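You operate a simulated robot arm through the tools that you are given. There is no shell and no other tool.

The job below is to be done with a simulated robot arm. You get a single attempt, and the scene is never put back.

TASK
Swap the jar's grey cap for the green one and wipe up the salt.
Fine: the grey cap goes in pocket one of the tray; put the cloth back. What is to be rubbed or washed off counts as gone when no trace of it is left.

It is judged by the outcome, as a careful person would: the job done as asked, and still so three seconds after it is handed in. It fails if anything else is knocked over, pushed out of place, dropped, spilled or broken. A push-on lid holds only when it is set on centred and level and pressed home; a screw cap is set on level and turned clockwise until tight. Flat cloth is picked up by pressing the open fingertips on it (5 to 10 N) and closing them slowly along it; thin cloth reads only 2 to 8 mm in the jaws.

THE ROBOT
A 6-joint arm with a two-finger parallel gripper, fixed in place. Base frame: the origin is on the floor under the middle of its stand, x ahead of it, y to its left, z up; the work surface is at about z = 920. Lengths are in mm, angles in rad, forces in N, time in s.
With the tool pointing down near the work surface it reaches from about 220 to 620 mm from the base axis. Its first joint turns from -1.152 to 1.152 rad. Payload 2.7 kg.
Tool frame: the origin (TCP) lies between the finger pads and is the grasp point; the fingertips stand 23 mm ahead of it; z points along the fingers, y is the line along which they close. Largest opening 94 mm; finger width 38, thickness 10; the body of the gripper, 54 by 96 mm, starts 39 mm behind the TCP.
Orientation is that of the tool frame in the base frame, as a unit quaternion [x, y, z, w]. With the fingers straight down and closing along the base's y, the tool's x points along the base's -x, its y along +y and its z along -z.

THE INTERFACE
- The arm moves only by the tool play_rows. Its argument "commands" is one flat list of numbers, 7 for each row, row after row: the shift along the base's x, y, z in mm, then the turn, a rotation vector about the base's x, y, z in rad, then the gripper command, from -1 (fully open) to 1 (shut), values between in proportion. In form: [tx, ty, tz, ax, ay, az, hand, tx, ty, tz, ax, ay, az, hand, ...]. A call has 1 to 20 rows; each row shifts and turns the commanded pose from where the row before left it. Rows are played at 5 a second. More than 50 mm and 0.15 rad between two rows, or a gripper value outside its range, and nothing of the call is played. Where a pose cannot be reached the arm comes as near as it can. A force on the tool above 80 N (or 10 N above the force at the start of the call, whichever is more), or a blocked arm, ends the call early, and 0.2 s more pass. Each finger travels about 45 mm/s and halts on what it meets, pressing with about 43 N; the grip force reading is that of the motor and also rises with nothing between the fingers. The clock runs only during rows and for 0.2 s after the last one: add rows that do not move to give the fingers time. The reply holds the time, the measured pose of the TCP, the force on the tool along the base axes, the opening and the grip force, in the units named above and with some noise, with the torque about the TCP (base axes, N m) and any sound that the robot's microphone picked up.
- Cameras (640 x 400 px; columns grow to the right, rows downward): "scene" is fixed at [75, -444.3, 1421.1]; the picture's right is [0.72, -0.69, 0.00], its down [-0.25, -0.26, -0.93] and it looks along [0.65, 0.67, -0.36] (base axes); focal length 312 px, centre (320, 200). "wrist" rides on the gripper at [86, 16, -74] in the tool frame; the picture's right is [-0.18, 0.98, 0.00], its down [-0.58, -0.11, -0.81] and it looks along [-0.79, -0.15, 0.59] (tool axes); focal length 243 px, centre (320, 200). There is no depth. A picture from a camera that has moved, and an enlarged one, comes with that camera's place and axes in the base frame and with its lens. The place of the scene camera against the robot may be out by one fixed shift of up to 18 mm in any direction.
- grab_frame(camera): a new picture of that camera. It takes no simulated time.
- close_up(camera, box): a new picture of the part [left, top, right, bottom] of that camera's present view, enlarged. It takes no simulated time.
- sign_off(): hands the job in; it is judged then, once.

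Nothing tells you positions but the pictures and the camera data. Unless the task says otherwise, let go and move clear before handing in.

The tools are called after "Emit:" as a command line: name --argument value ..., lists and objects as JSON in quotes. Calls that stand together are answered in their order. play_rows: Moves the arm, as the interface text tells. Its arguments: {"type":"object","properties":{"commands":{"type":"array"}},"required":["commands"]} The other tools are called the same way: grab_frame (camera) takes a picture; close_up (camera, box) takes an enlarged picture of a part of a camera's view; sign_off () hands the job in.

At the start:

```text
t: 0.0
eef_pos: [338.9, 115.7, 1290.4]
orientation: [-0.001, 1.0, 0.001, 0.0]
contact_force: [-0.3, 0.3, 0.3]
wrist_torque: [0.0, -0.02, -0.01]
grip_width: 93.9
grip_force: 0.1
```

scene: 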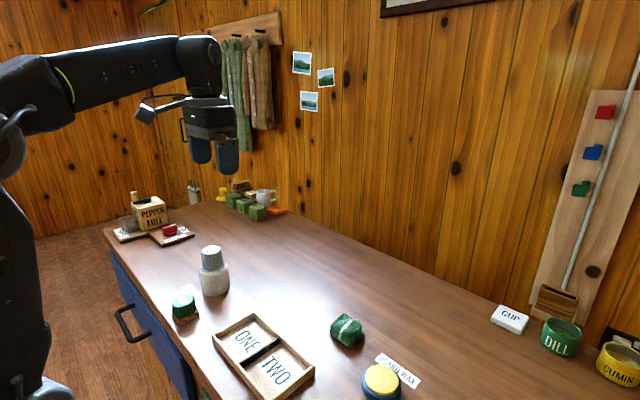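
wrist: 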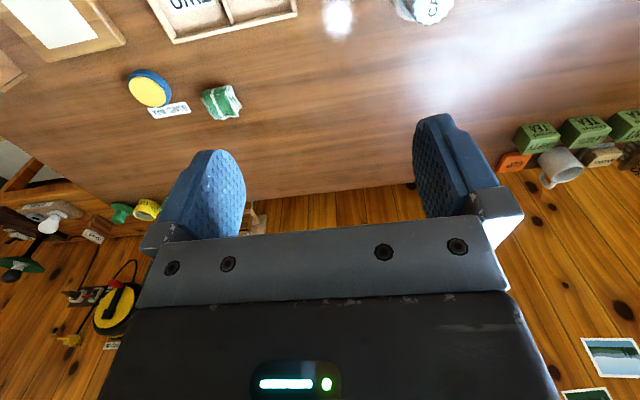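

I see a bench with a jar with a grey cap, a green cap near it, a two-pocket tray, a green cloth bundle, and a yellow/blue tin. I'll look closer at each before moving anything.

Emit:
close_up --camera "scene" --box '[160, 230, 260, 330]'

Emit:
close_up --camera "scene" --box '[200, 300, 440, 400]'

Emit:
close_up --camera "scene" --box '[100, 170, 300, 250]'

Emit:
close_up --camera "scene" --box '[480, 80, 640, 400]'

Emit:
close_up --camera "wrist" --box '[0, 0, 640, 200]'

```text
4.00 times, centred on (210, 280) of scene
camera zoom: at [75.0, -444.3, 1421.1], right [0.72, -0.69, 0.0], down [-0.25, -0.26, -0.93], along [0.65, 0.67, -0.36], focal length 1249 px, centre (760, -120)
```

zoom: 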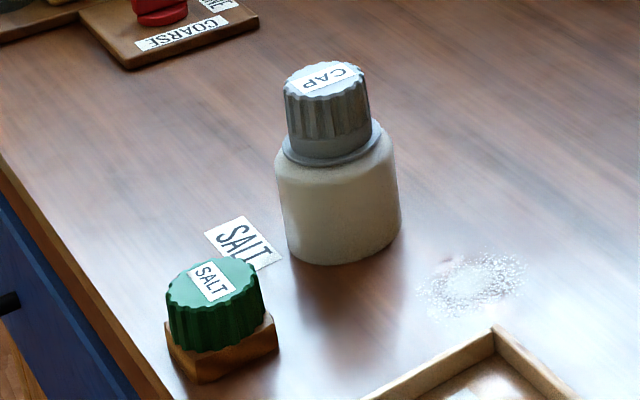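

```text
2.67 times, centred on (320, 350) of scene
camera zoom: at [75.0, -444.3, 1421.1], right [0.72, -0.69, 0.0], down [-0.25, -0.26, -0.93], along [0.65, 0.67, -0.36], focal length 832 px, centre (320, -200)
```

zoom: 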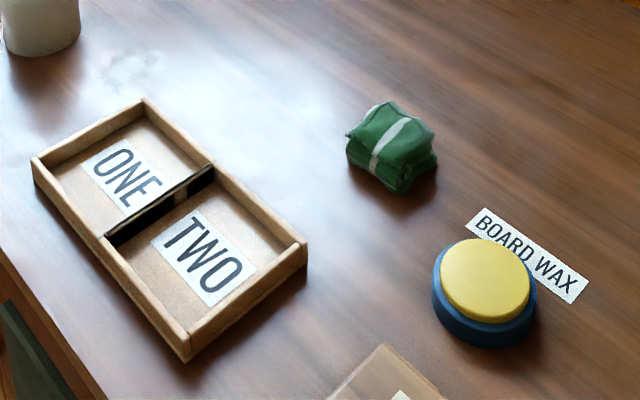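

```text
3.20 times, centred on (200, 210) of scene
camera zoom: at [75.0, -444.3, 1421.1], right [0.72, -0.69, 0.0], down [-0.25, -0.26, -0.93], along [0.65, 0.67, -0.36], focal length 999 px, centre (704, 168)
```

zoom: 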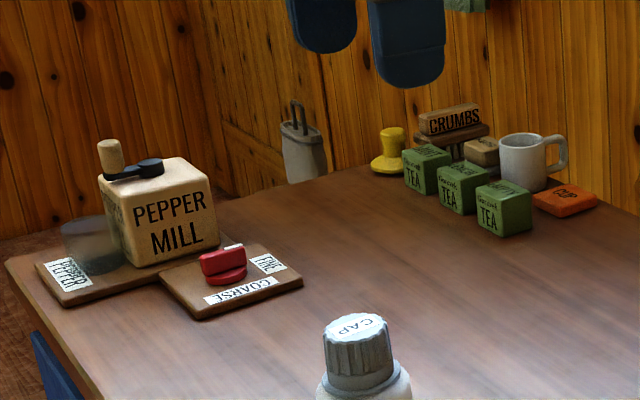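

```text
1.25 times, centred on (560, 240) of scene
camera zoom: at [75.0, -444.3, 1421.1], right [0.72, -0.69, 0.0], down [-0.25, -0.26, -0.93], along [0.65, 0.67, -0.36], focal length 390 px, centre (20, 150)
```

zoom: 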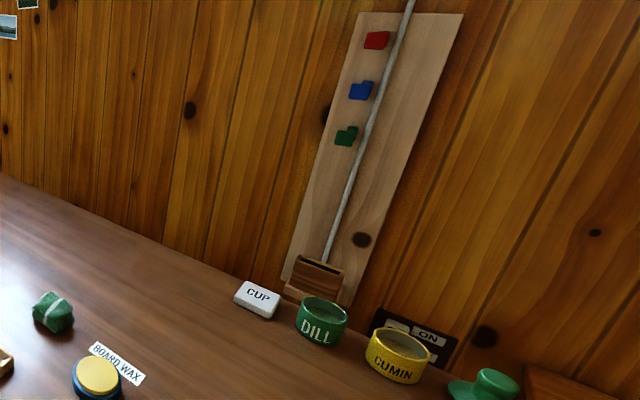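

```text
1.00 times, centred on (320, 100) of wrist (not enlarged: the box is as wide or as high as the picture)
camera zoom: at [253.4, 131.5, 1365.1], right [0.18, 0.98, 0.0], down [0.58, -0.11, 0.81], along [0.79, -0.15, -0.59], focal length 243 px, centre (320, 300)
```

zoom: 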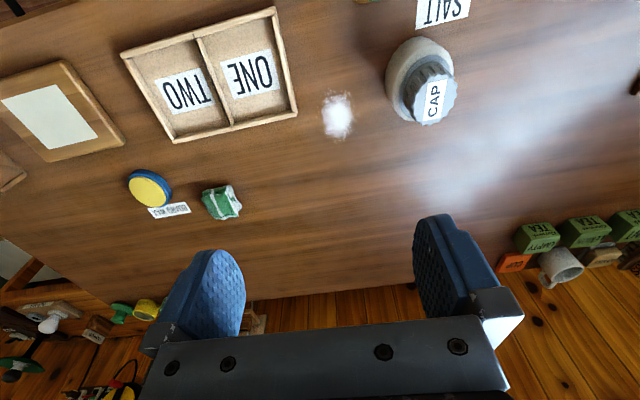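

The jar (grey cap) is near (350, 229), the green cap on a small block near (248, 168), the salt near (387, 134), pocket one near (320, 22) and the folded green cloth near (472, -107). I'll look closer at each with the cameras, without moving yet.

Emit:
close_up --camera "scene" --box '[190, 235, 240, 300]'

Emit:
close_up --camera "scene" --box '[165, 280, 215, 330]'

Emit:
close_up --camera "scene" --box '[320, 305, 380, 355]'

Emit:
close_up --camera "wrist" --box '[100, -100, 500, 150]'

Emit:
close_up --camera "scene" --box '[200, 10, 300, 160]'

```text
6.15 times, centred on (215, 268) of scene
camera zoom: at [75.0, -444.3, 1421.1], right [0.72, -0.69, 0.0], down [-0.25, -0.26, -0.93], along [0.65, 0.67, -0.36], focal length 1921 px, centre (966, -215)
```

zoom: 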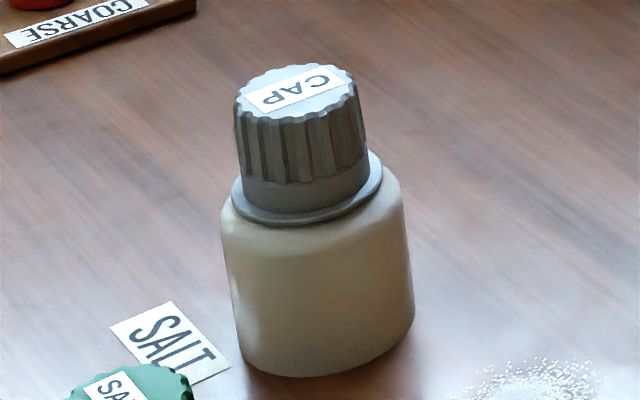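

```text
8.00 times, centred on (190, 305) of scene
camera zoom: at [75.0, -444.3, 1421.1], right [0.72, -0.69, 0.0], down [-0.25, -0.26, -0.93], along [0.65, 0.67, -0.36], focal length 2497 px, centre (1360, -640)
```

zoom: 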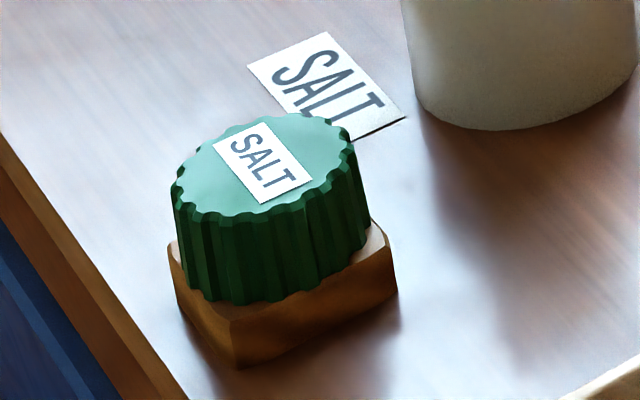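

```text
8.00 times, centred on (350, 330) of scene
camera zoom: at [75.0, -444.3, 1421.1], right [0.72, -0.69, 0.0], down [-0.25, -0.26, -0.93], along [0.65, 0.67, -0.36], focal length 2497 px, centre (80, -840)
```

zoom: 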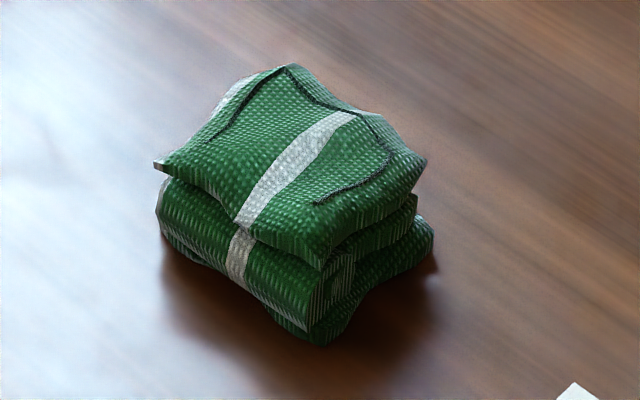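

```text
refused: -100 is not a number from 0 to 400
```

```text
2.67 times, centred on (250, 85) of scene
camera zoom: at [75.0, -444.3, 1421.1], right [0.72, -0.69, 0.0], down [-0.25, -0.26, -0.93], along [0.65, 0.67, -0.36], focal length 832 px, centre (507, 507)
```

zoom: 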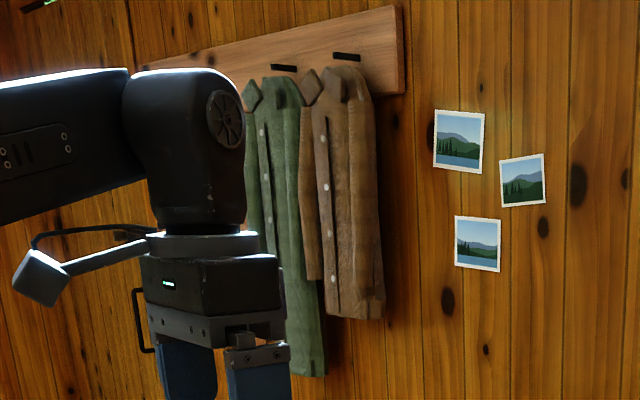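

The green cloth is a folded pad, both caps are fluted screw caps of about 52 mm, and the salt patch lies between the jar and the tray. I'll raise nothing yet, but bring the wrist camera to a closer view of the jar and green cap.

Emit:
play_rows --commands '[-20, 14, -20, 0, 0, 0, -1, -20, 14, -20, 0, 0, 0, -1, -20, 14, -20, 0, 0, 0, -1, -20, 14, -20, 0, 0, 0, -1, 0, 0, 0, 0, 0, 0, -1]'

Emit:
grab_frame --camera "wrist"

Emit:
close_up --camera "wrist" --box '[0, 0, 640, 2]'

```text
t: 1.2
eef_pos: [259.8, 171.9, 1210.0]
orientation: [0.0, 1.0, 0.001, 0.0]
contact_force: [0.6, 0.0, 0.5]
wrist_torque: [-0.03, 0.01, -0.01]
grip_width: 93.8
grip_force: 0.0
```

```text
taken
camera wrist: at [173.0, 187.4, 1284.9], right [0.18, 0.98, 0.0], down [0.58, -0.11, 0.81], along [0.79, -0.15, -0.59], focal length 243 px, centre (320, 200)
```

wrist: 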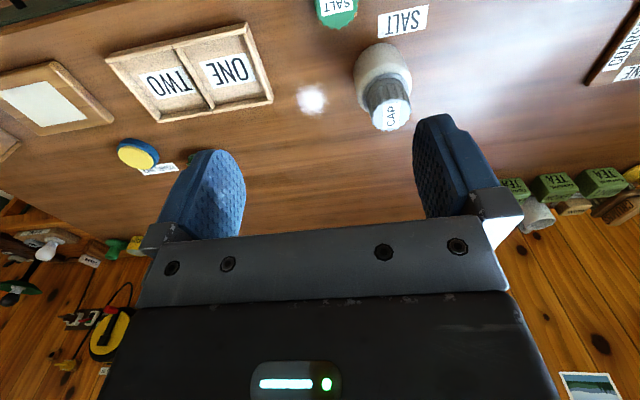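

```text
1.00 times, centred on (320, 1) of wrist (not enlarged: the box is as wide or as high as the picture)
camera zoom: at [173.0, 187.4, 1284.9], right [0.18, 0.98, 0.0], down [0.58, -0.11, 0.81], along [0.79, -0.15, -0.59], focal length 243 px, centre (320, 399)
```

zoom: 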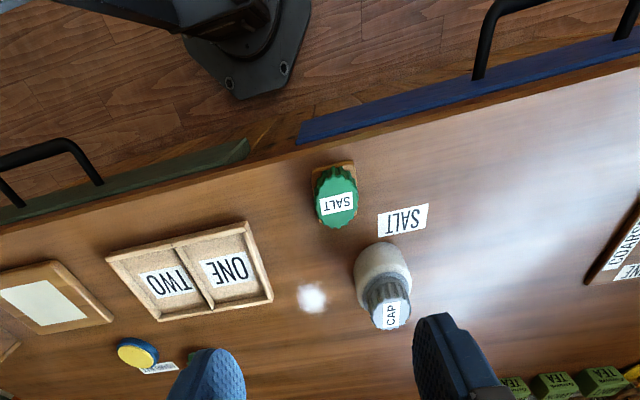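

The wrist view shows the salt, jar, green cap and tray clearly. I'll enlarge the jar, green cap, tray and salt to fix their positions.

Emit:
close_up --camera "wrist" --box '[340, 35, 430, 140]'

Emit:
close_up --camera "wrist" --box '[240, 0, 440, 40]'

Emit:
close_up --camera "wrist" --box '[100, 10, 340, 140]'

Emit:
close_up --camera "scene" --box '[200, 270, 320, 400]'

```text
3.81 times, centred on (385, 88) of wrist
camera zoom: at [173.0, 187.4, 1284.9], right [0.18, 0.98, 0.0], down [0.58, -0.11, 0.81], along [0.79, -0.15, -0.59], focal length 924 px, centre (72, 629)
```

zoom: 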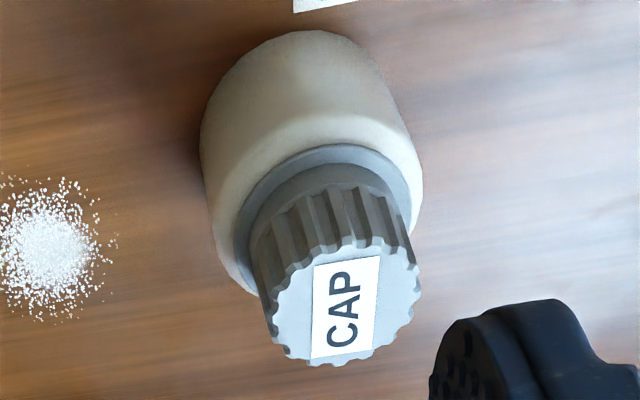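

```text
3.20 times, centred on (340, 20) of wrist
camera zoom: at [173.0, 187.4, 1284.9], right [0.18, 0.98, 0.0], down [0.58, -0.11, 0.81], along [0.79, -0.15, -0.59], focal length 776 px, centre (256, 776)
```

zoom: 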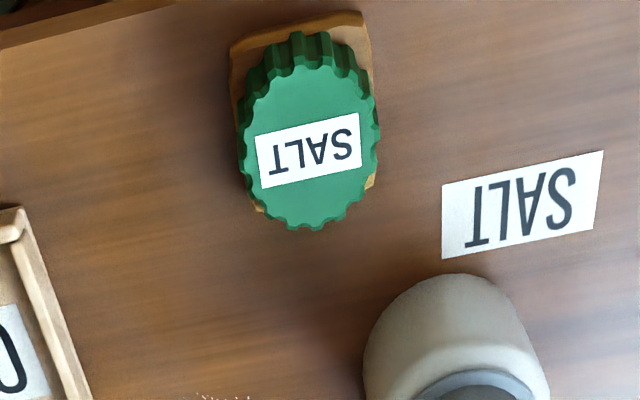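

```text
2.67 times, centred on (220, 75) of wrist
camera zoom: at [173.0, 187.4, 1284.9], right [0.18, 0.98, 0.0], down [0.58, -0.11, 0.81], along [0.79, -0.15, -0.59], focal length 647 px, centre (587, 533)
```

zoom: 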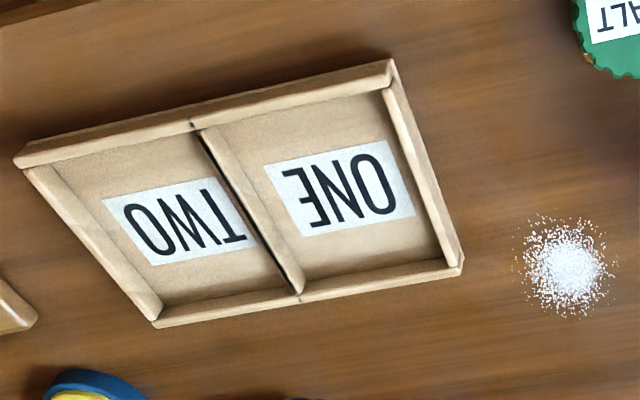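

```text
3.08 times, centred on (260, 335) of scene
camera zoom: at [75.0, -444.3, 1421.1], right [0.72, -0.69, 0.0], down [-0.25, -0.26, -0.93], along [0.65, 0.67, -0.36], focal length 961 px, centre (505, -215)
```

zoom: 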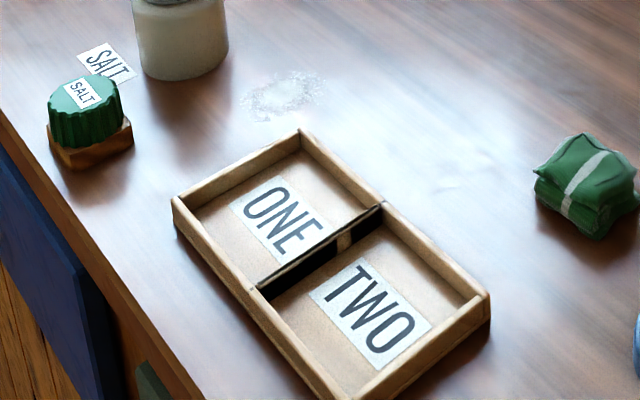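

The jar centre comes out near (357, 240) with its cap top at about z 1032, and the green cap near (261, 190) with its top at about 960. I'll go above the jar with open fingers for a close check.

Emit:
play_rows --commands '[25, 17, 0, 0, 0, 0, -1, 25, 17, -10, 0, 0, 0, -1, 25, 17, -20, 0, 0, 0, -1, 22, 17, -30, 0, 0, 0, -1, 0, 0, -30, 0, 0, 0, -1, 0, 0, 0, 0, 0, 0, -1]'

Emit:
close_up --camera "wrist" --box '[0, 0, 640, 200]'

Emit:
grab_frame --camera "scene"

Emit:
close_up --camera "scene" --box '[160, 170, 280, 310]'

```text
t: 2.6
eef_pos: [356.6, 239.0, 1119.3]
orientation: [-0.001, 1.0, 0.001, 0.001]
contact_force: [0.3, -0.5, 0.5]
wrist_torque: [0.02, -0.02, -0.02]
grip_width: 94.2
grip_force: 0.1
```

```text
1.00 times, centred on (320, 100) of wrist (not enlarged: the box is as wide or as high as the picture)
camera zoom: at [270.4, 255.6, 1194.2], right [0.18, 0.98, 0.0], down [0.58, -0.11, 0.81], along [0.79, -0.15, -0.59], focal length 243 px, centre (320, 300)
```

zoom: 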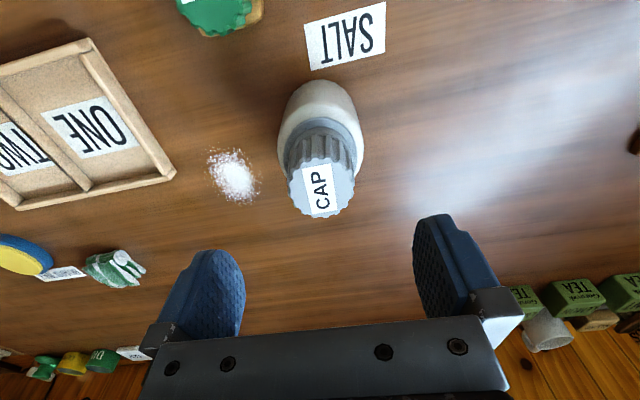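

```text
taken
```

scene: 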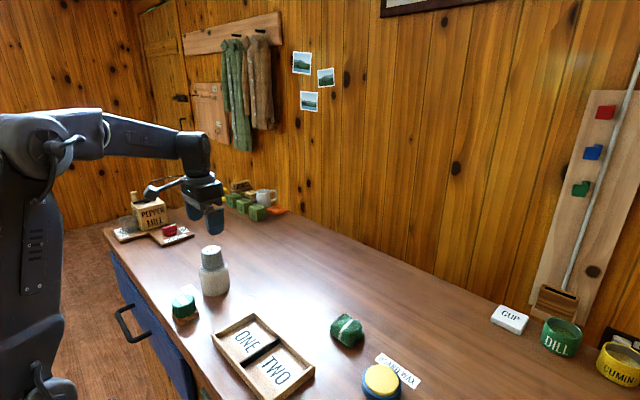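

```text
2.86 times, centred on (220, 240) of scene
camera zoom: at [75.0, -444.3, 1421.1], right [0.72, -0.69, 0.0], down [-0.25, -0.26, -0.93], along [0.65, 0.67, -0.36], focal length 892 px, centre (606, 86)
```

zoom: 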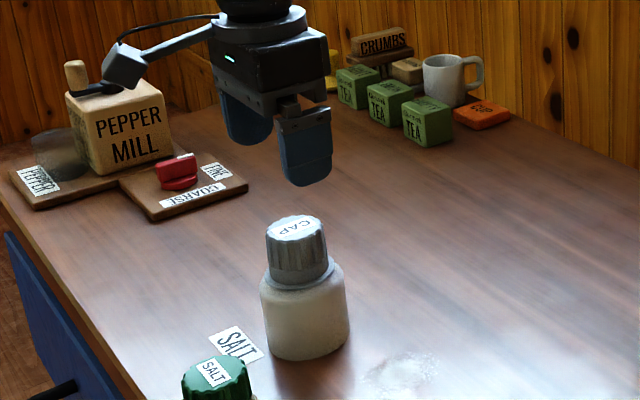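

The cap sits almost exactly below the TCP, at y about 240. I'll enlarge it to fix x and the cap's height.

Emit:
close_up --camera "wrist" --box '[260, 0, 380, 130]'

Emit:
close_up --camera "scene" --box '[190, 235, 240, 275]'

```text
3.08 times, centred on (320, 65) of wrist
camera zoom: at [270.4, 255.6, 1194.2], right [0.18, 0.98, 0.0], down [0.58, -0.11, 0.81], along [0.79, -0.15, -0.59], focal length 746 px, centre (320, 615)
```

zoom: 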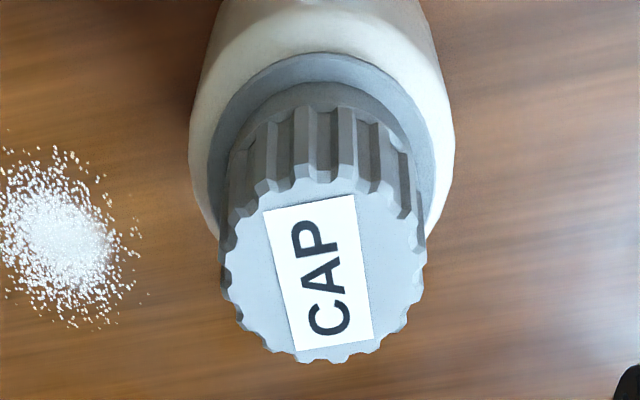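

```text
10.00 times, centred on (215, 255) of scene
camera zoom: at [75.0, -444.3, 1421.1], right [0.72, -0.69, 0.0], down [-0.25, -0.26, -0.93], along [0.65, 0.67, -0.36], focal length 3122 px, centre (1370, -350)
```

zoom: 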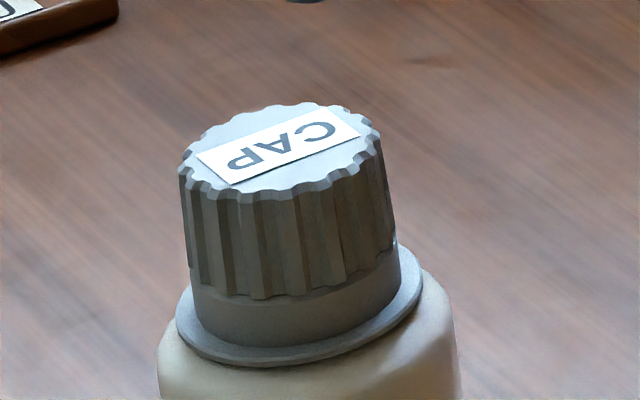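

The cap measures about 47 mm across at (358.5, 240), top about z 1032, with fluting about 27 mm deep. Before gripping, I'll turn the tool clockwise above the jar, so there is a long counter-clockwise stroke, and see how far the wrist follows.

Emit:
play_rows --commands '[0, 0, 0, 0, 0, -0.15, -1, 0, 0, 0, 0, 0, -0.15, -1, 0, 0, 0, 0, 0, -0.15, -1, 0, 0, 0, 0, 0, -0.15, -1, 0, 0, 0, 0, 0, -0.15, -1, 0, 0, 0, 0, 0, -0.15, -1, 0, 0, 0, 0, 0, -0.15, -1, 0, 0, 0, 0, 0, -0.15, -1, 0, 0, 0, 0, 0, -0.15, -1, 0, 0, 0, 0, 0, -0.15, -1, 0, 0, 0, 0, 0, 0, -1]'

Emit:
grab_frame --camera "wrist"

Emit:
grab_frame --camera "scene"

```text
t: 5.0
eef_pos: [357.5, 240.3, 1118.9]
orientation: [0.682, 0.731, 0.001, 0.001]
contact_force: [-0.2, 0.1, -0.3]
wrist_torque: [0.02, -0.01, 0.0]
grip_width: 94.3
grip_force: 0.0
```

```text
taken
camera wrist: at [366.9, 327.0, 1194.9], right [0.99, -0.11, 0.0], down [-0.07, -0.59, 0.81], along [-0.09, -0.8, -0.59], focal length 243 px, centre (320, 200)
```

wrist: 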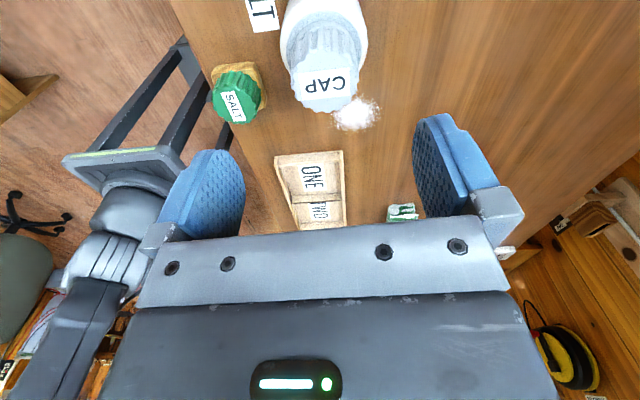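

```text
taken
```

scene: 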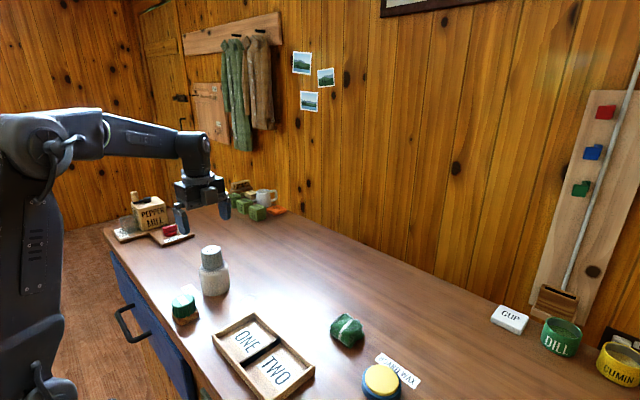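

The wrist follows the full -1.5 rad. From this second direction I'll enlarge the cap to get its x.

Emit:
close_up --camera "wrist" --box '[260, 20, 390, 150]'

```text
3.08 times, centred on (325, 85) of wrist
camera zoom: at [366.9, 327.0, 1194.9], right [0.99, -0.11, 0.0], down [-0.07, -0.59, 0.81], along [-0.09, -0.8, -0.59], focal length 746 px, centre (305, 554)
```

zoom: 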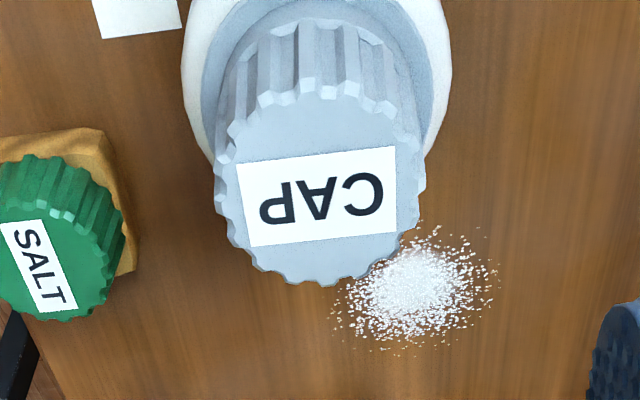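

The two views agree on the cap centre at (360.7, 240.2) with its top at z about 1028. I'll centre the open fingers and come down around the fluting, stopping before closing.

Emit:
play_rows --commands '[3.2, 0, -20, 0, 0, 0, -1, 0, 0, -20, 0, 0, 0, -1, 0, 0, -20, 0, 0, 0, -1, 0, 0, -14, 0, 0, 0, -1, 0, 0, -10, 0, 0, 0, -1, 0, 0, -5, 0, 0, 0, -1, 0, 0, -4, 0, 0, 0, -1, 0, 0, 0, 0, 0, 0, -1]'

Emit:
grab_frame --camera "wrist"

Emit:
close_up --camera "scene" --box '[170, 180, 270, 310]'

```text
t: 6.8
eef_pos: [359.1, 239.8, 1027.6]
orientation: [0.681, 0.733, 0.001, 0.001]
contact_force: [-0.3, 1.0, -0.7]
wrist_torque: [-0.01, 0.0, -0.02]
grip_width: 94.2
grip_force: 0.0
```

```text
taken
camera wrist: at [369.9, 327.0, 1102.1], right [0.99, -0.11, 0.0], down [-0.07, -0.59, 0.81], along [-0.09, -0.8, -0.59], focal length 243 px, centre (320, 200)
```

wrist: 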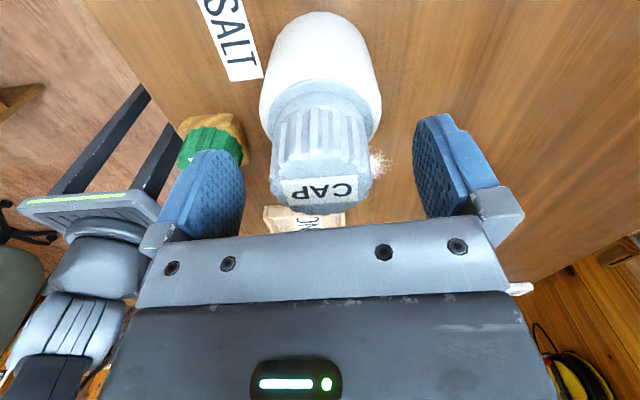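

```text
3.08 times, centred on (220, 245) of scene
camera zoom: at [75.0, -444.3, 1421.1], right [0.72, -0.69, 0.0], down [-0.25, -0.26, -0.93], along [0.65, 0.67, -0.36], focal length 961 px, centre (628, 62)
```

zoom: 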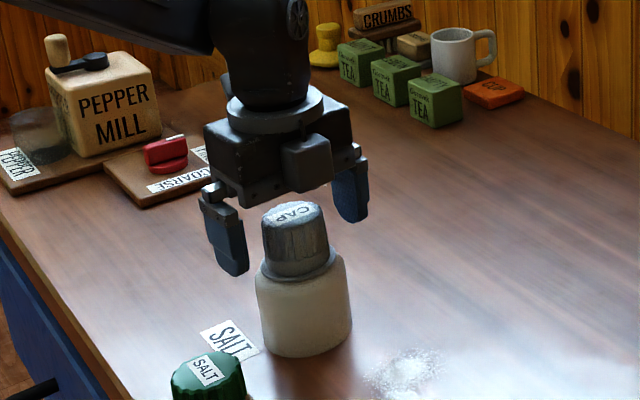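

The cap is centred between the pads and its top is level with the TCP, so the tips sit about 3 mm above the fluting's lower edge. I'll close slowly on it.

Emit:
play_rows --commands '[0, 0, 0, 0, 0, 0, -0.5, 0, 0, 0, 0, 0, 0, -0.2, 0, 0, 0, 0, 0, 0, -0.08, 0, 0, 0, 0, 0, 0, -0.04, 0, 0, 0, 0, 0, 0, 0.0, 0, 0, 0, 0, 0, 0, 0.04, 0, 0, 0, 0, 0, 0, 0.3, 0, 0, 0, 0, 0, 0, 1, 0, 0, 0, 0, 0, 0, 1]'

Emit:
grab_frame --camera "wrist"

Emit:
close_up --camera "scene" --box '[170, 200, 250, 310]'

```text
t: 8.8
eef_pos: [360.1, 240.0, 1027.1]
orientation: [0.681, 0.732, 0.001, 0.001]
contact_force: [5.0, -0.2, -1.0]
wrist_torque: [0.03, -0.05, 0.05]
grip_width: 46.2
grip_force: 42.6
```

```text
taken
camera wrist: at [370.1, 327.0, 1102.3], right [0.99, -0.11, 0.0], down [-0.07, -0.59, 0.81], along [-0.09, -0.8, -0.59], focal length 243 px, centre (320, 200)
```

wrist: 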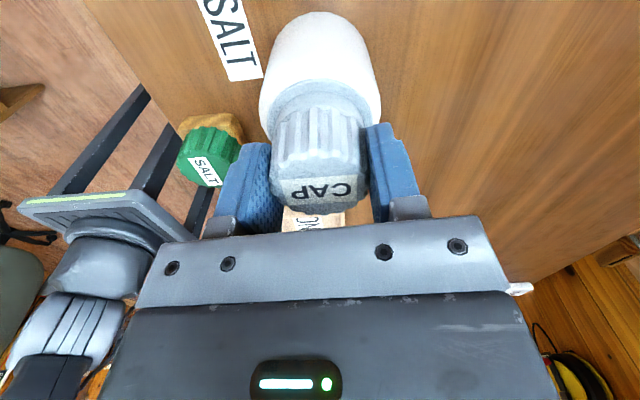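

```text
3.64 times, centred on (210, 255) of scene
camera zoom: at [75.1, -444.3, 1421.1], right [0.72, -0.69, 0.0], down [-0.25, -0.26, -0.93], along [0.65, 0.67, -0.36], focal length 1135 px, centre (720, 0)
```

zoom: 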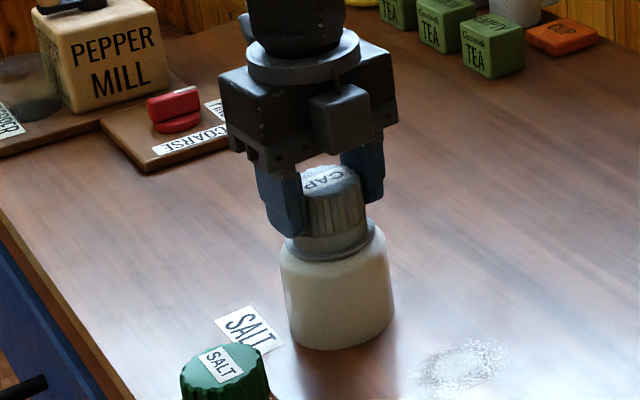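

The grip is good (46.2 mm, 43 N) with only a small side force. I'll nudge 0.7 mm in x and begin turning counter-clockwise gently, watching the torque and the jar.

Emit:
play_rows --commands '[0.7, 0, 0, 0, 0, 0, 1, 0, 0, 0, 0, 0, 0.05, 1, 0, 0, 0, 0, 0, 0.05, 1, 0, 0, 0, 0, 0, 0.05, 1, 0, 0, 0, 0, 0, 0.05, 1, 0, 0, 0, 0, 0, 0.05, 1, 0, 0, 0, 0, 0, 0.05, 1]'

Emit:
grab_frame --camera "wrist"

Emit:
close_up --camera "scene" --box '[170, 200, 250, 310]'

```text
t: 10.4
eef_pos: [361.8, 239.7, 1027.1]
orientation: [0.564, 0.826, 0.001, 0.0]
contact_force: [-6.4, -0.2, 7.3]
wrist_torque: [0.0, 0.14, -0.01]
grip_width: 45.8
grip_force: 43.2
```

```text
taken
camera wrist: at [344.0, 326.0, 1102.3], right [0.98, 0.19, 0.0], down [0.11, -0.58, 0.81], along [0.15, -0.79, -0.59], focal length 243 px, centre (320, 200)
```

wrist: 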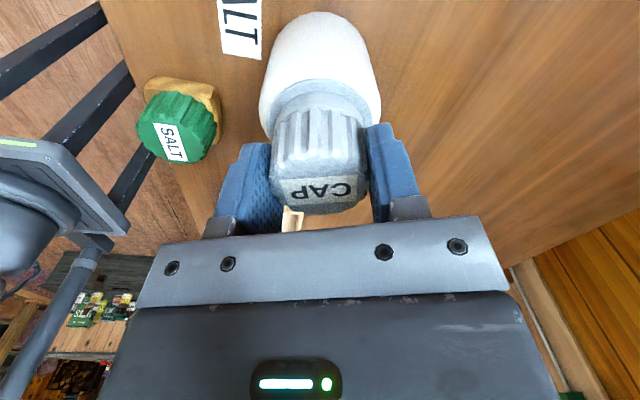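

```text
3.64 times, centred on (210, 255) of scene
camera zoom: at [74.7, -444.4, 1421.1], right [0.72, -0.69, 0.0], down [-0.25, -0.26, -0.93], along [0.65, 0.67, -0.36], focal length 1135 px, centre (720, 0)
```

zoom: 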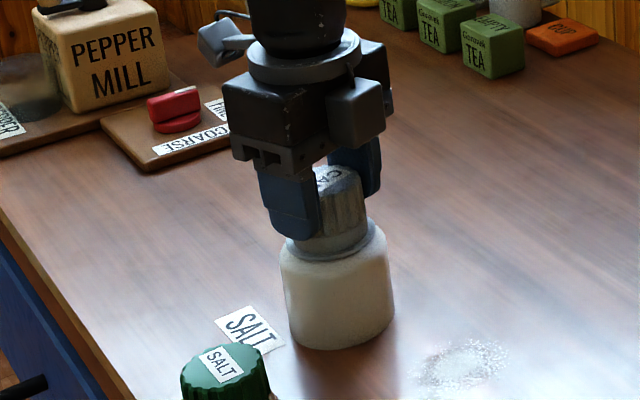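

The cap turns with the fingers and pushes upward (7 N), so the thread is working. I'll undo the small x nudge, and keep turning with a slight rise per row.

Emit:
play_rows --commands '[-0.5, 0, 0.15, 0, 0, 0, 1, 0, 0, 0.04, 0, 0, 0.08, 1, 0, 0, 0.04, 0, 0, 0.08, 1, 0, 0, 0.04, 0, 0, 0.08, 1, 0, 0, 0.04, 0, 0, 0.08, 1, 0, 0, 0.04, 0, 0, 0.08, 1]'

```text
t: 11.8
eef_pos: [359.4, 238.5, 1027.3]
orientation: [0.388, 0.922, 0.001, 0.001]
contact_force: [3.4, 1.0, 3.7]
wrist_torque: [-0.03, -0.06, 0.0]
grip_width: 45.7
grip_force: 42.2
```

Forces remain low while the cap turns. I'll continue the stroke.

Emit:
play_rows --commands '[0, 0, 0.05, 0, 0, 0.1, 1, 0, 0, 0.05, 0, 0, 0.1, 1, 0, 0, 0.05, 0, 0, 0.1, 1, 0, 0, 0.05, 0, 0, 0.1, 1, 0, 0, 0.05, 0, 0, 0.1, 1, 0, 0, 0.05, 0, 0, 0.1, 1, 0, 0, 0.05, 0, 0, 0.1, 1, 0, 0, 0.05, 0, 0, 0.1, 1, 0, 0, 0, 0, 0, 0, 1]'

Emit:
close_up --camera "scene" --box '[170, 200, 250, 310]'

Emit:
grab_frame --camera "wrist"

```text
t: 13.8
eef_pos: [358.6, 239.0, 1027.5]
orientation: [-0.001, 1.0, 0.0, -0.001]
contact_force: [-5.1, -3.1, 0.5]
wrist_torque: [-0.09, 0.14, -0.03]
grip_width: 45.9
grip_force: 42.8
```

```text
3.64 times, centred on (210, 255) of scene
camera zoom: at [74.8, -444.3, 1421.1], right [0.72, -0.69, 0.0], down [-0.25, -0.26, -0.93], along [0.65, 0.67, -0.36], focal length 1135 px, centre (720, 0)
```

zoom: 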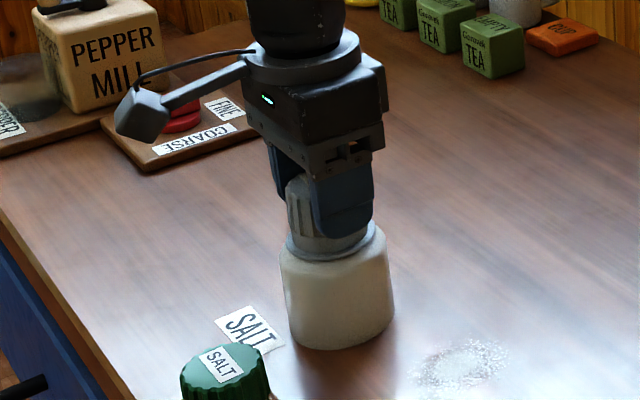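

```text
taken
camera wrist: at [273.0, 255.2, 1102.6], right [0.18, 0.98, 0.0], down [0.58, -0.11, 0.8], along [0.79, -0.15, -0.59], focal length 243 px, centre (320, 200)
```

wrist: 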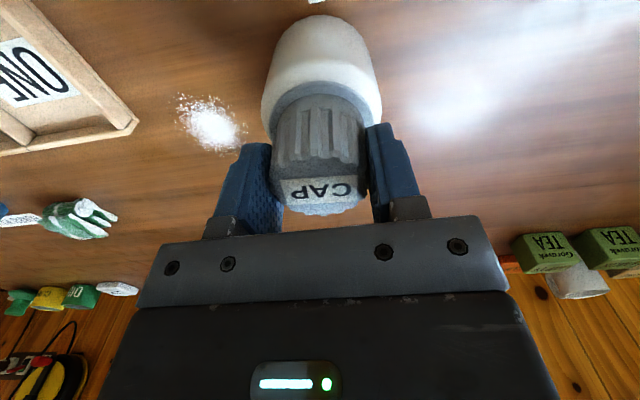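

The cap has turned about 1.5 rad with the jar in place. I'll continue counter-clockwise another 1.4 rad.

Emit:
play_rows --commands '[0.4, 0.2, 0.05, 0, 0, 0.1, 1, 0, 0, 0.05, 0, 0, 0.1, 1, 0, 0, 0.05, 0, 0, 0.1, 1, 0, 0, 0.05, 0, 0, 0.1, 1, 0, 0, 0.05, 0, 0, 0.1, 1, 0, 0, 0.05, 0, 0, 0.1, 1, 0, 0, 0.05, 0, 0, 0.1, 1, 0, 0, 0.05, 0, 0, 0.1, 1, 0, 0, 0.05, 0, 0, 0.1, 1, 0, 0, 0.05, 0, 0, 0.1, 1, 0, 0, 0.05, 0, 0, 0.1, 1, 0, 0, 0.05, 0, 0, 0.1, 1, 0, 0, 0.05, 0, 0, 0.1, 1, 0, 0, 0, 0, 0, 0, 1]'

Emit:
close_up --camera "scene" --box '[170, 200, 250, 310]'

Emit:
grab_frame --camera "wrist"

```text
t: 16.8
eef_pos: [360.7, 240.5, 1029.1]
orientation: [-0.606, 0.795, 0.0, -0.001]
contact_force: [0.9, -0.5, -0.4]
wrist_torque: [0.02, 0.0, -0.01]
grip_width: 45.6
grip_force: 43.1
```

```text
3.64 times, centred on (210, 255) of scene
camera zoom: at [75.0, -444.3, 1421.1], right [0.72, -0.69, 0.0], down [-0.25, -0.26, -0.93], along [0.65, 0.67, -0.36], focal length 1135 px, centre (720, 0)
```

zoom: 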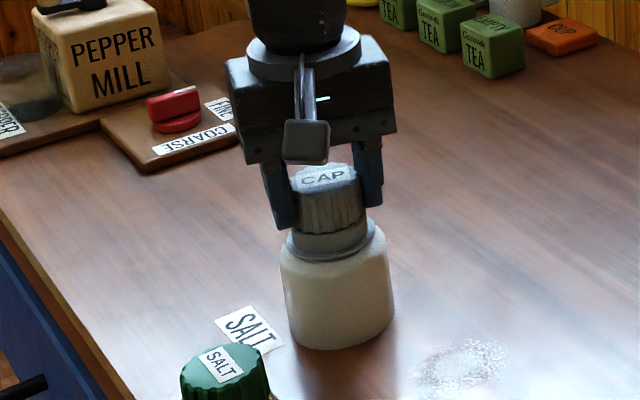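

```text
taken
camera wrist: at [322.4, 160.6, 1104.2], right [-0.9, 0.44, 0.0], down [0.26, 0.53, 0.81], along [0.35, 0.73, -0.59], focal length 243 px, centre (320, 200)
```

wrist: 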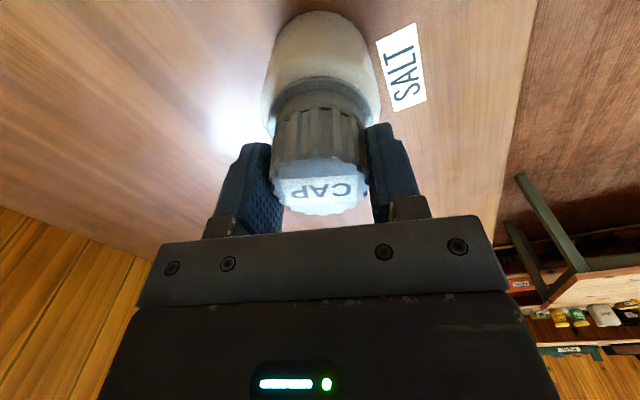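

All forces have fallen to about zero, so the cap may be off its thread. I'll test with a 1.5 mm lift and read the force.

Emit:
play_rows --commands '[0, 0, 0.5, 0, 0, 0, 1, 0, 0, 0.5, 0, 0, 0, 1, 0, 0, 0.5, 0, 0, 0, 1]'

Emit:
close_up --camera "scene" --box '[170, 200, 250, 310]'

```text
t: 17.6
eef_pos: [360.7, 240.0, 1030.9]
orientation: [-0.606, 0.796, 0.001, 0.0]
contact_force: [0.4, 0.8, -0.8]
wrist_torque: [0.01, -0.02, 0.01]
grip_width: 46.0
grip_force: 42.9
```

```text
3.64 times, centred on (210, 255) of scene
camera zoom: at [75.0, -444.3, 1421.1], right [0.72, -0.69, 0.0], down [-0.25, -0.26, -0.93], along [0.65, 0.67, -0.36], focal length 1135 px, centre (720, 0)
```

zoom: 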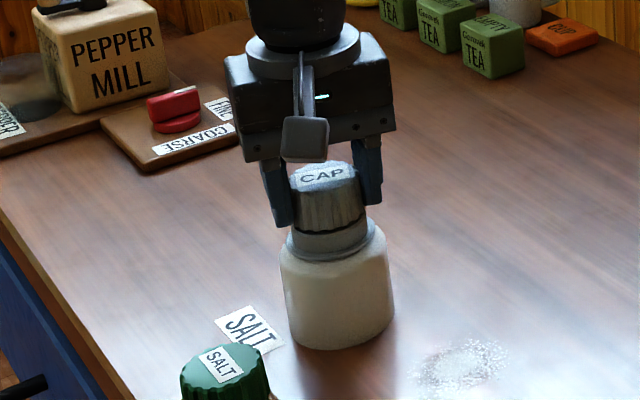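

The lift meets no resistance and a gap shows under the fluting, so the cap is free. I'll lift it straight up slowly.

Emit:
play_rows --commands '[0, 0, 2, 0, 0, 0, 1, 0, 0, 3, 0, 0, 0, 1, 0, 0, 5, 0, 0, 0, 1, 0, 0, 10, 0, 0, 0, 1, 0, 0, 0, 0, 0, 0, 1]'

Emit:
close_up --camera "scene" --box '[170, 200, 250, 310]'

Emit:
grab_frame --camera "wrist"

```text
t: 18.8
eef_pos: [360.6, 239.1, 1050.0]
orientation: [-0.606, 0.796, 0.001, -0.001]
contact_force: [0.6, 0.1, -0.1]
wrist_torque: [0.0, -0.01, 0.05]
grip_width: 45.8
grip_force: 43.4
```

```text
3.64 times, centred on (210, 255) of scene
camera zoom: at [75.0, -444.3, 1421.1], right [0.72, -0.69, 0.0], down [-0.25, -0.26, -0.93], along [0.65, 0.67, -0.36], focal length 1135 px, centre (720, 0)
```

zoom: 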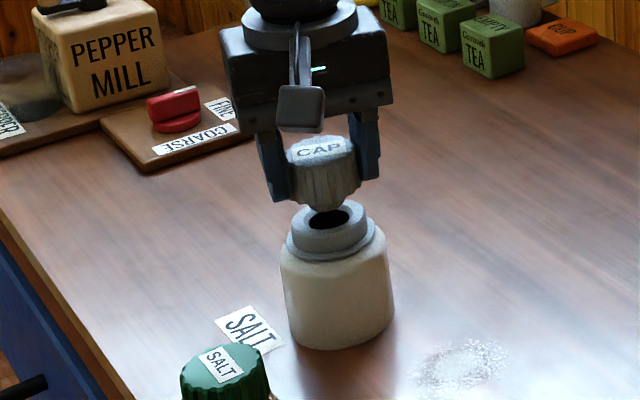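

```text
taken
camera wrist: at [322.2, 160.7, 1125.5], right [-0.9, 0.44, 0.0], down [0.26, 0.53, 0.81], along [0.35, 0.73, -0.59], focal length 243 px, centre (320, 200)
```

wrist: 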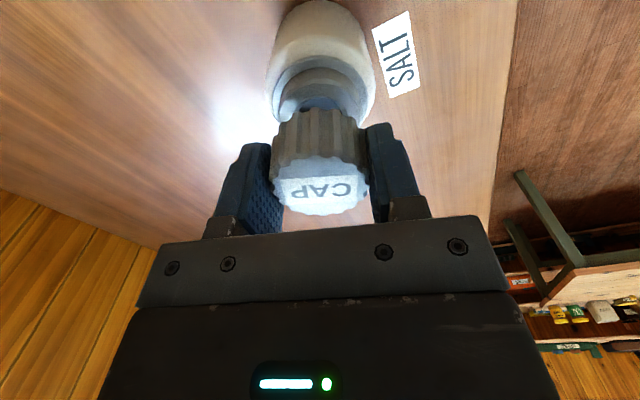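

The cap is off, and it seems to have a plug beneath it. I'll enlarge to see the plug's length.

Emit:
close_up --camera "scene" --box '[190, 225, 225, 265]'

Emit:
close_up --camera "wrist" --box '[250, 50, 400, 220]'

```text
10.00 times, centred on (208, 245) of scene
camera zoom: at [75.0, -444.3, 1421.1], right [0.72, -0.69, 0.0], down [-0.25, -0.26, -0.93], along [0.65, 0.67, -0.36], focal length 3122 px, centre (1445, -250)
```

zoom: 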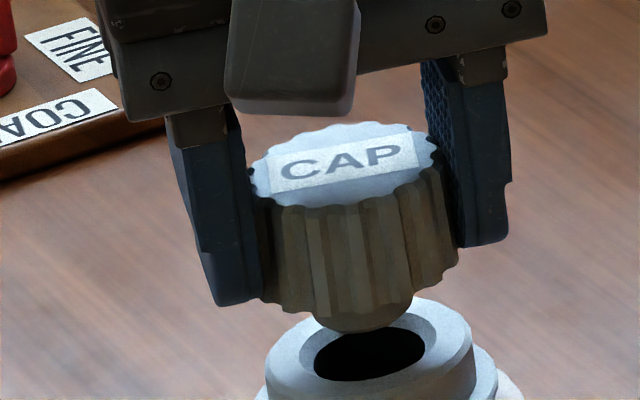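

```text
2.35 times, centred on (325, 135) of wrist
camera zoom: at [322.2, 160.7, 1125.5], right [-0.9, 0.44, 0.0], down [0.26, 0.53, 0.81], along [0.35, 0.73, -0.59], focal length 571 px, centre (308, 353)
```

zoom: 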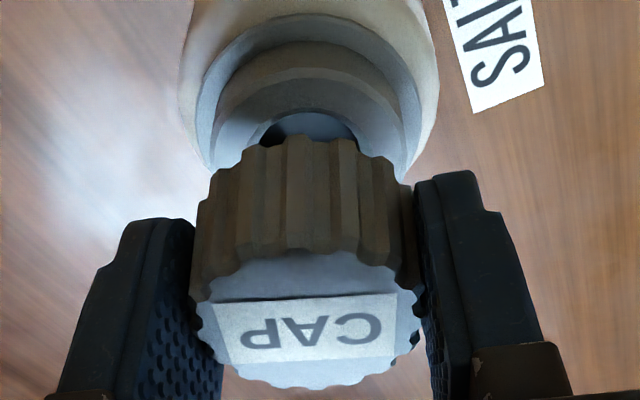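

The cap has a plug about 10 mm long and 24 mm wide, so it will stand about 37 mm tall in the tray. I'll lift clear and carry it over pocket one, centred near (318.5, 26), turning the tool back to yaw 0.

Emit:
play_rows --commands '[0, 0, 20, 0, 0, 0, 1, 0, 0, 25, 0, 0, 0, 1, 0, 0, 25, 0, 0, 0, 1, -4.7, -23.8, 0, 0, 0, -0.1447, 1, -4.7, -23.8, 0, 0, 0, -0.1447, 1, -4.7, -23.8, 0, 0, 0, -0.1447, 1, -4.7, -23.8, 0, 0, 0, -0.1447, 1, -4.7, -23.8, 0, 0, 0, -0.1447, 1, -4.7, -23.8, 0, 0, 0, -0.1447, 1, -4.7, -23.8, 0, 0, 0, -0.1447, 1, -4.7, -23.8, 0, 0, 0, -0.1447, 1, -4.7, -23.8, 0, 0, 0, -0.1447, 1, 0, 0, 0, 0, 0, 0, 1]'

Emit:
grab_frame --camera "wrist"

Emit:
close_up --camera "wrist" --box '[0, 0, 640, 20]'

Emit:
grab_frame --camera "scene"

```text
t: 21.6
eef_pos: [317.4, 24.5, 1120.7]
orientation: [0.002, 1.0, 0.001, 0.0]
contact_force: [0.1, 0.8, -0.3]
wrist_torque: [-0.04, 0.02, 0.02]
grip_width: 46.0
grip_force: 42.8
```

```text
taken
camera wrist: at [231.6, 41.8, 1196.2], right [0.19, 0.98, 0.0], down [0.58, -0.11, 0.81], along [0.79, -0.15, -0.59], focal length 243 px, centre (320, 200)
```

wrist: 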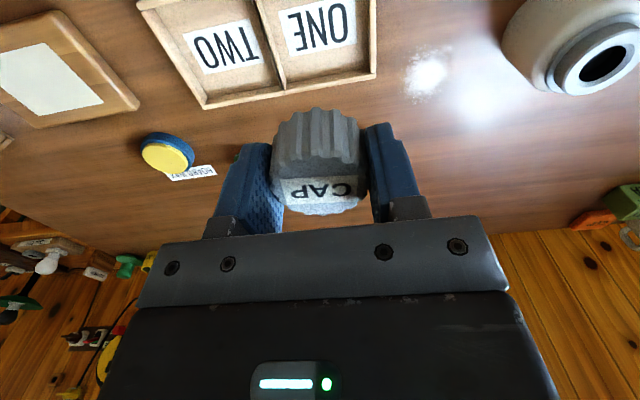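

```text
1.00 times, centred on (320, 10) of wrist (not enlarged: the box is as wide or as high as the picture)
camera zoom: at [231.6, 41.8, 1196.2], right [0.19, 0.98, 0.0], down [0.58, -0.11, 0.81], along [0.79, -0.15, -0.59], focal length 243 px, centre (320, 390)
```

zoom: 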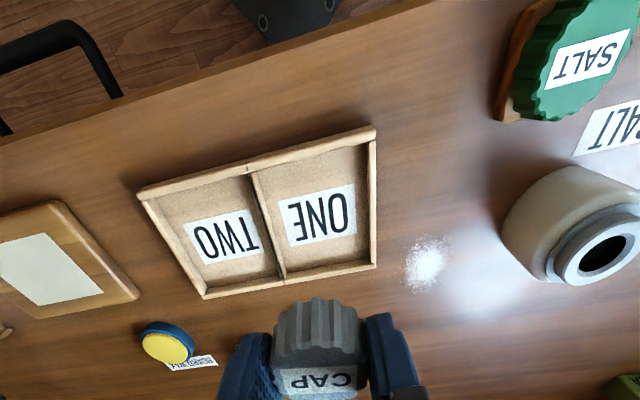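

```text
taken
```

scene: 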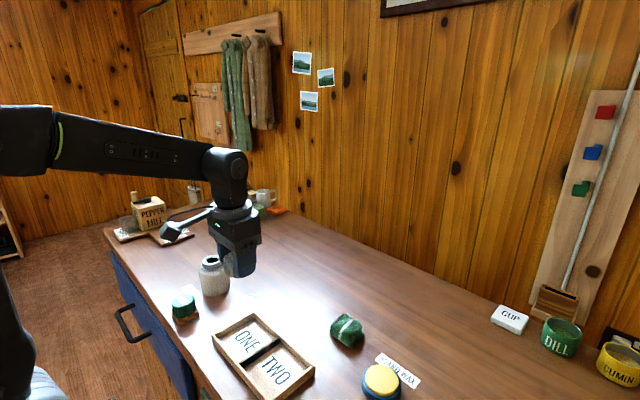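

Pocket one spans about x 277–363, y -21–67, so its centre is (320, 23). I'll lower the cap to just above the tray floor and look.

Emit:
play_rows --commands '[2.5, -1, -25, 0, 0, 0, 1, 0, 0, -30, 0, 0, 0, 1, 0, 0, -30, 0, 0, 0, 1, 0, 0, -25, 0, 0, 0, 1, 0, 0, -20, 0, 0, 0, 1, 0, 0, -10, 0, 0, 0, 1, 0, 0, 0, 0, 0, 0, 1]'

Emit:
close_up --camera "scene" --box '[200, 260, 330, 400]'

Emit:
grab_frame --camera "wrist"

```text
t: 23.2
eef_pos: [319.3, 25.0, 980.2]
orientation: [0.0, 1.0, 0.001, 0.0]
contact_force: [-1.0, 0.1, -1.8]
wrist_torque: [-0.01, 0.02, 0.01]
grip_width: 45.8
grip_force: 43.4
```

```text
2.86 times, centred on (265, 330) of scene
camera zoom: at [75.0, -444.3, 1421.1], right [0.72, -0.69, 0.0], down [-0.25, -0.26, -0.93], along [0.65, 0.67, -0.36], focal length 892 px, centre (477, -171)
```

zoom: 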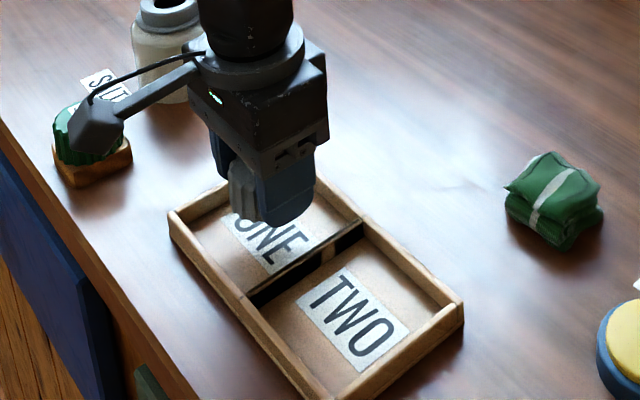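

```text
taken
camera wrist: at [234.0, 40.2, 1055.4], right [0.18, 0.98, 0.0], down [0.58, -0.11, 0.81], along [0.79, -0.15, -0.59], focal length 243 px, centre (320, 200)
```

wrist: 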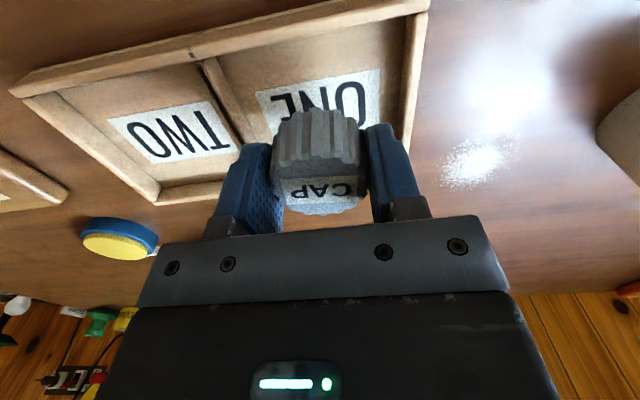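

The cap is over pocket one with clearance all round. I'll lower in small steps until it touches.

Emit:
play_rows --commands '[0, 0, -4, 0, 0, 0, 1, 0, 0, -4, 0, 0, 0, 1, 0, 0, -3, 0, 0, 0, 1, 0, 0, -2, 0, 0, 0, 1, 0, 0, -1, 0, 0, 0, 1]'

```text
t: 24.4
eef_pos: [321.3, 24.8, 966.8]
orientation: [0.0, 1.0, 0.001, 0.0]
contact_force: [0.2, -0.7, -0.1]
wrist_torque: [-0.01, -0.03, -0.02]
grip_width: 46.0
grip_force: 43.0
```

Emit:
play_rows --commands '[0, 0, -1, 0, 0, 0, 1, 0, 0, -1, 0, 0, 0, 1, 0, 0, -1, 0, 0, 0, 1, 0, 0, -0.5, 0, 0, 0, 1]'

Emit:
close_up --camera "scene" --box '[220, 290, 300, 360]'

Emit:
close_up --camera "wrist" --box '[200, 0, 440, 200]'

```text
t: 25.4
eef_pos: [319.5, 25.4, 963.6]
orientation: [0.001, 1.0, 0.001, 0.0]
contact_force: [-0.1, 0.0, -0.5]
wrist_torque: [-0.01, 0.02, 0.0]
grip_width: 45.9
grip_force: 43.0
```

```text
5.71 times, centred on (260, 325) of scene
camera zoom: at [75.0, -444.3, 1421.1], right [0.72, -0.69, 0.0], down [-0.25, -0.26, -0.93], along [0.65, 0.67, -0.36], focal length 1784 px, centre (663, -514)
```

zoom: 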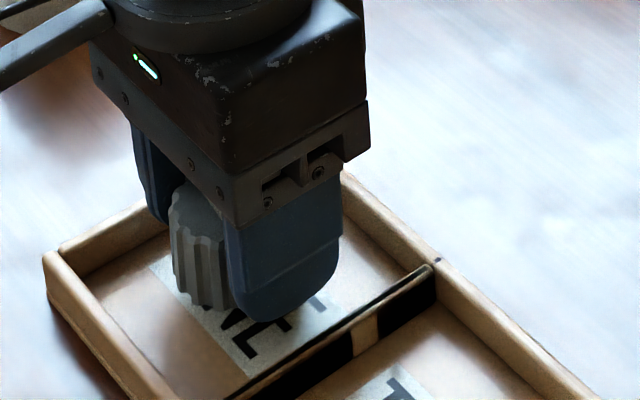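

```text
2.00 times, centred on (320, 100) of wrist
camera zoom: at [234.3, 41.0, 1038.2], right [0.18, 0.98, 0.0], down [0.58, -0.11, 0.81], along [0.79, -0.15, -0.59], focal length 485 px, centre (320, 400)
```

zoom: 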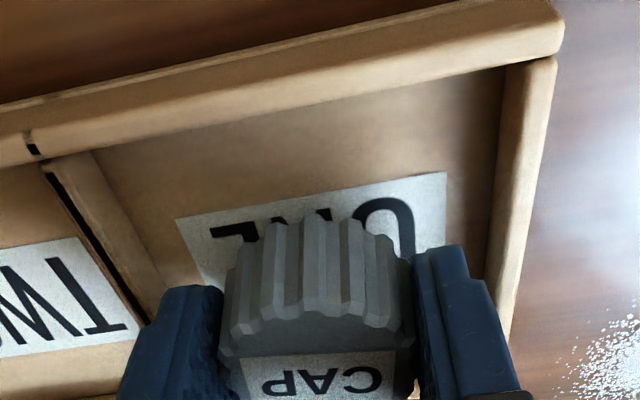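

There is still no contact. I'll keep lowering, shifting 1.5 mm toward the pocket's centre.

Emit:
play_rows --commands '[0, -1.5, -1, 0, 0, 0, 1, 0, 0, -1, 0, 0, 0, 1, 0, 0, -1, 0, 0, 0, 1, 0, 0, -0.7, 0, 0, 0, 1]'

```text
t: 26.4
eef_pos: [320.5, 23.8, 960.8]
orientation: [0.0, 1.0, 0.0, 0.002]
contact_force: [-8.6, -1.9, 31.1]
wrist_torque: [-0.09, 0.28, 0.03]
grip_width: 46.0
grip_force: 42.8
```

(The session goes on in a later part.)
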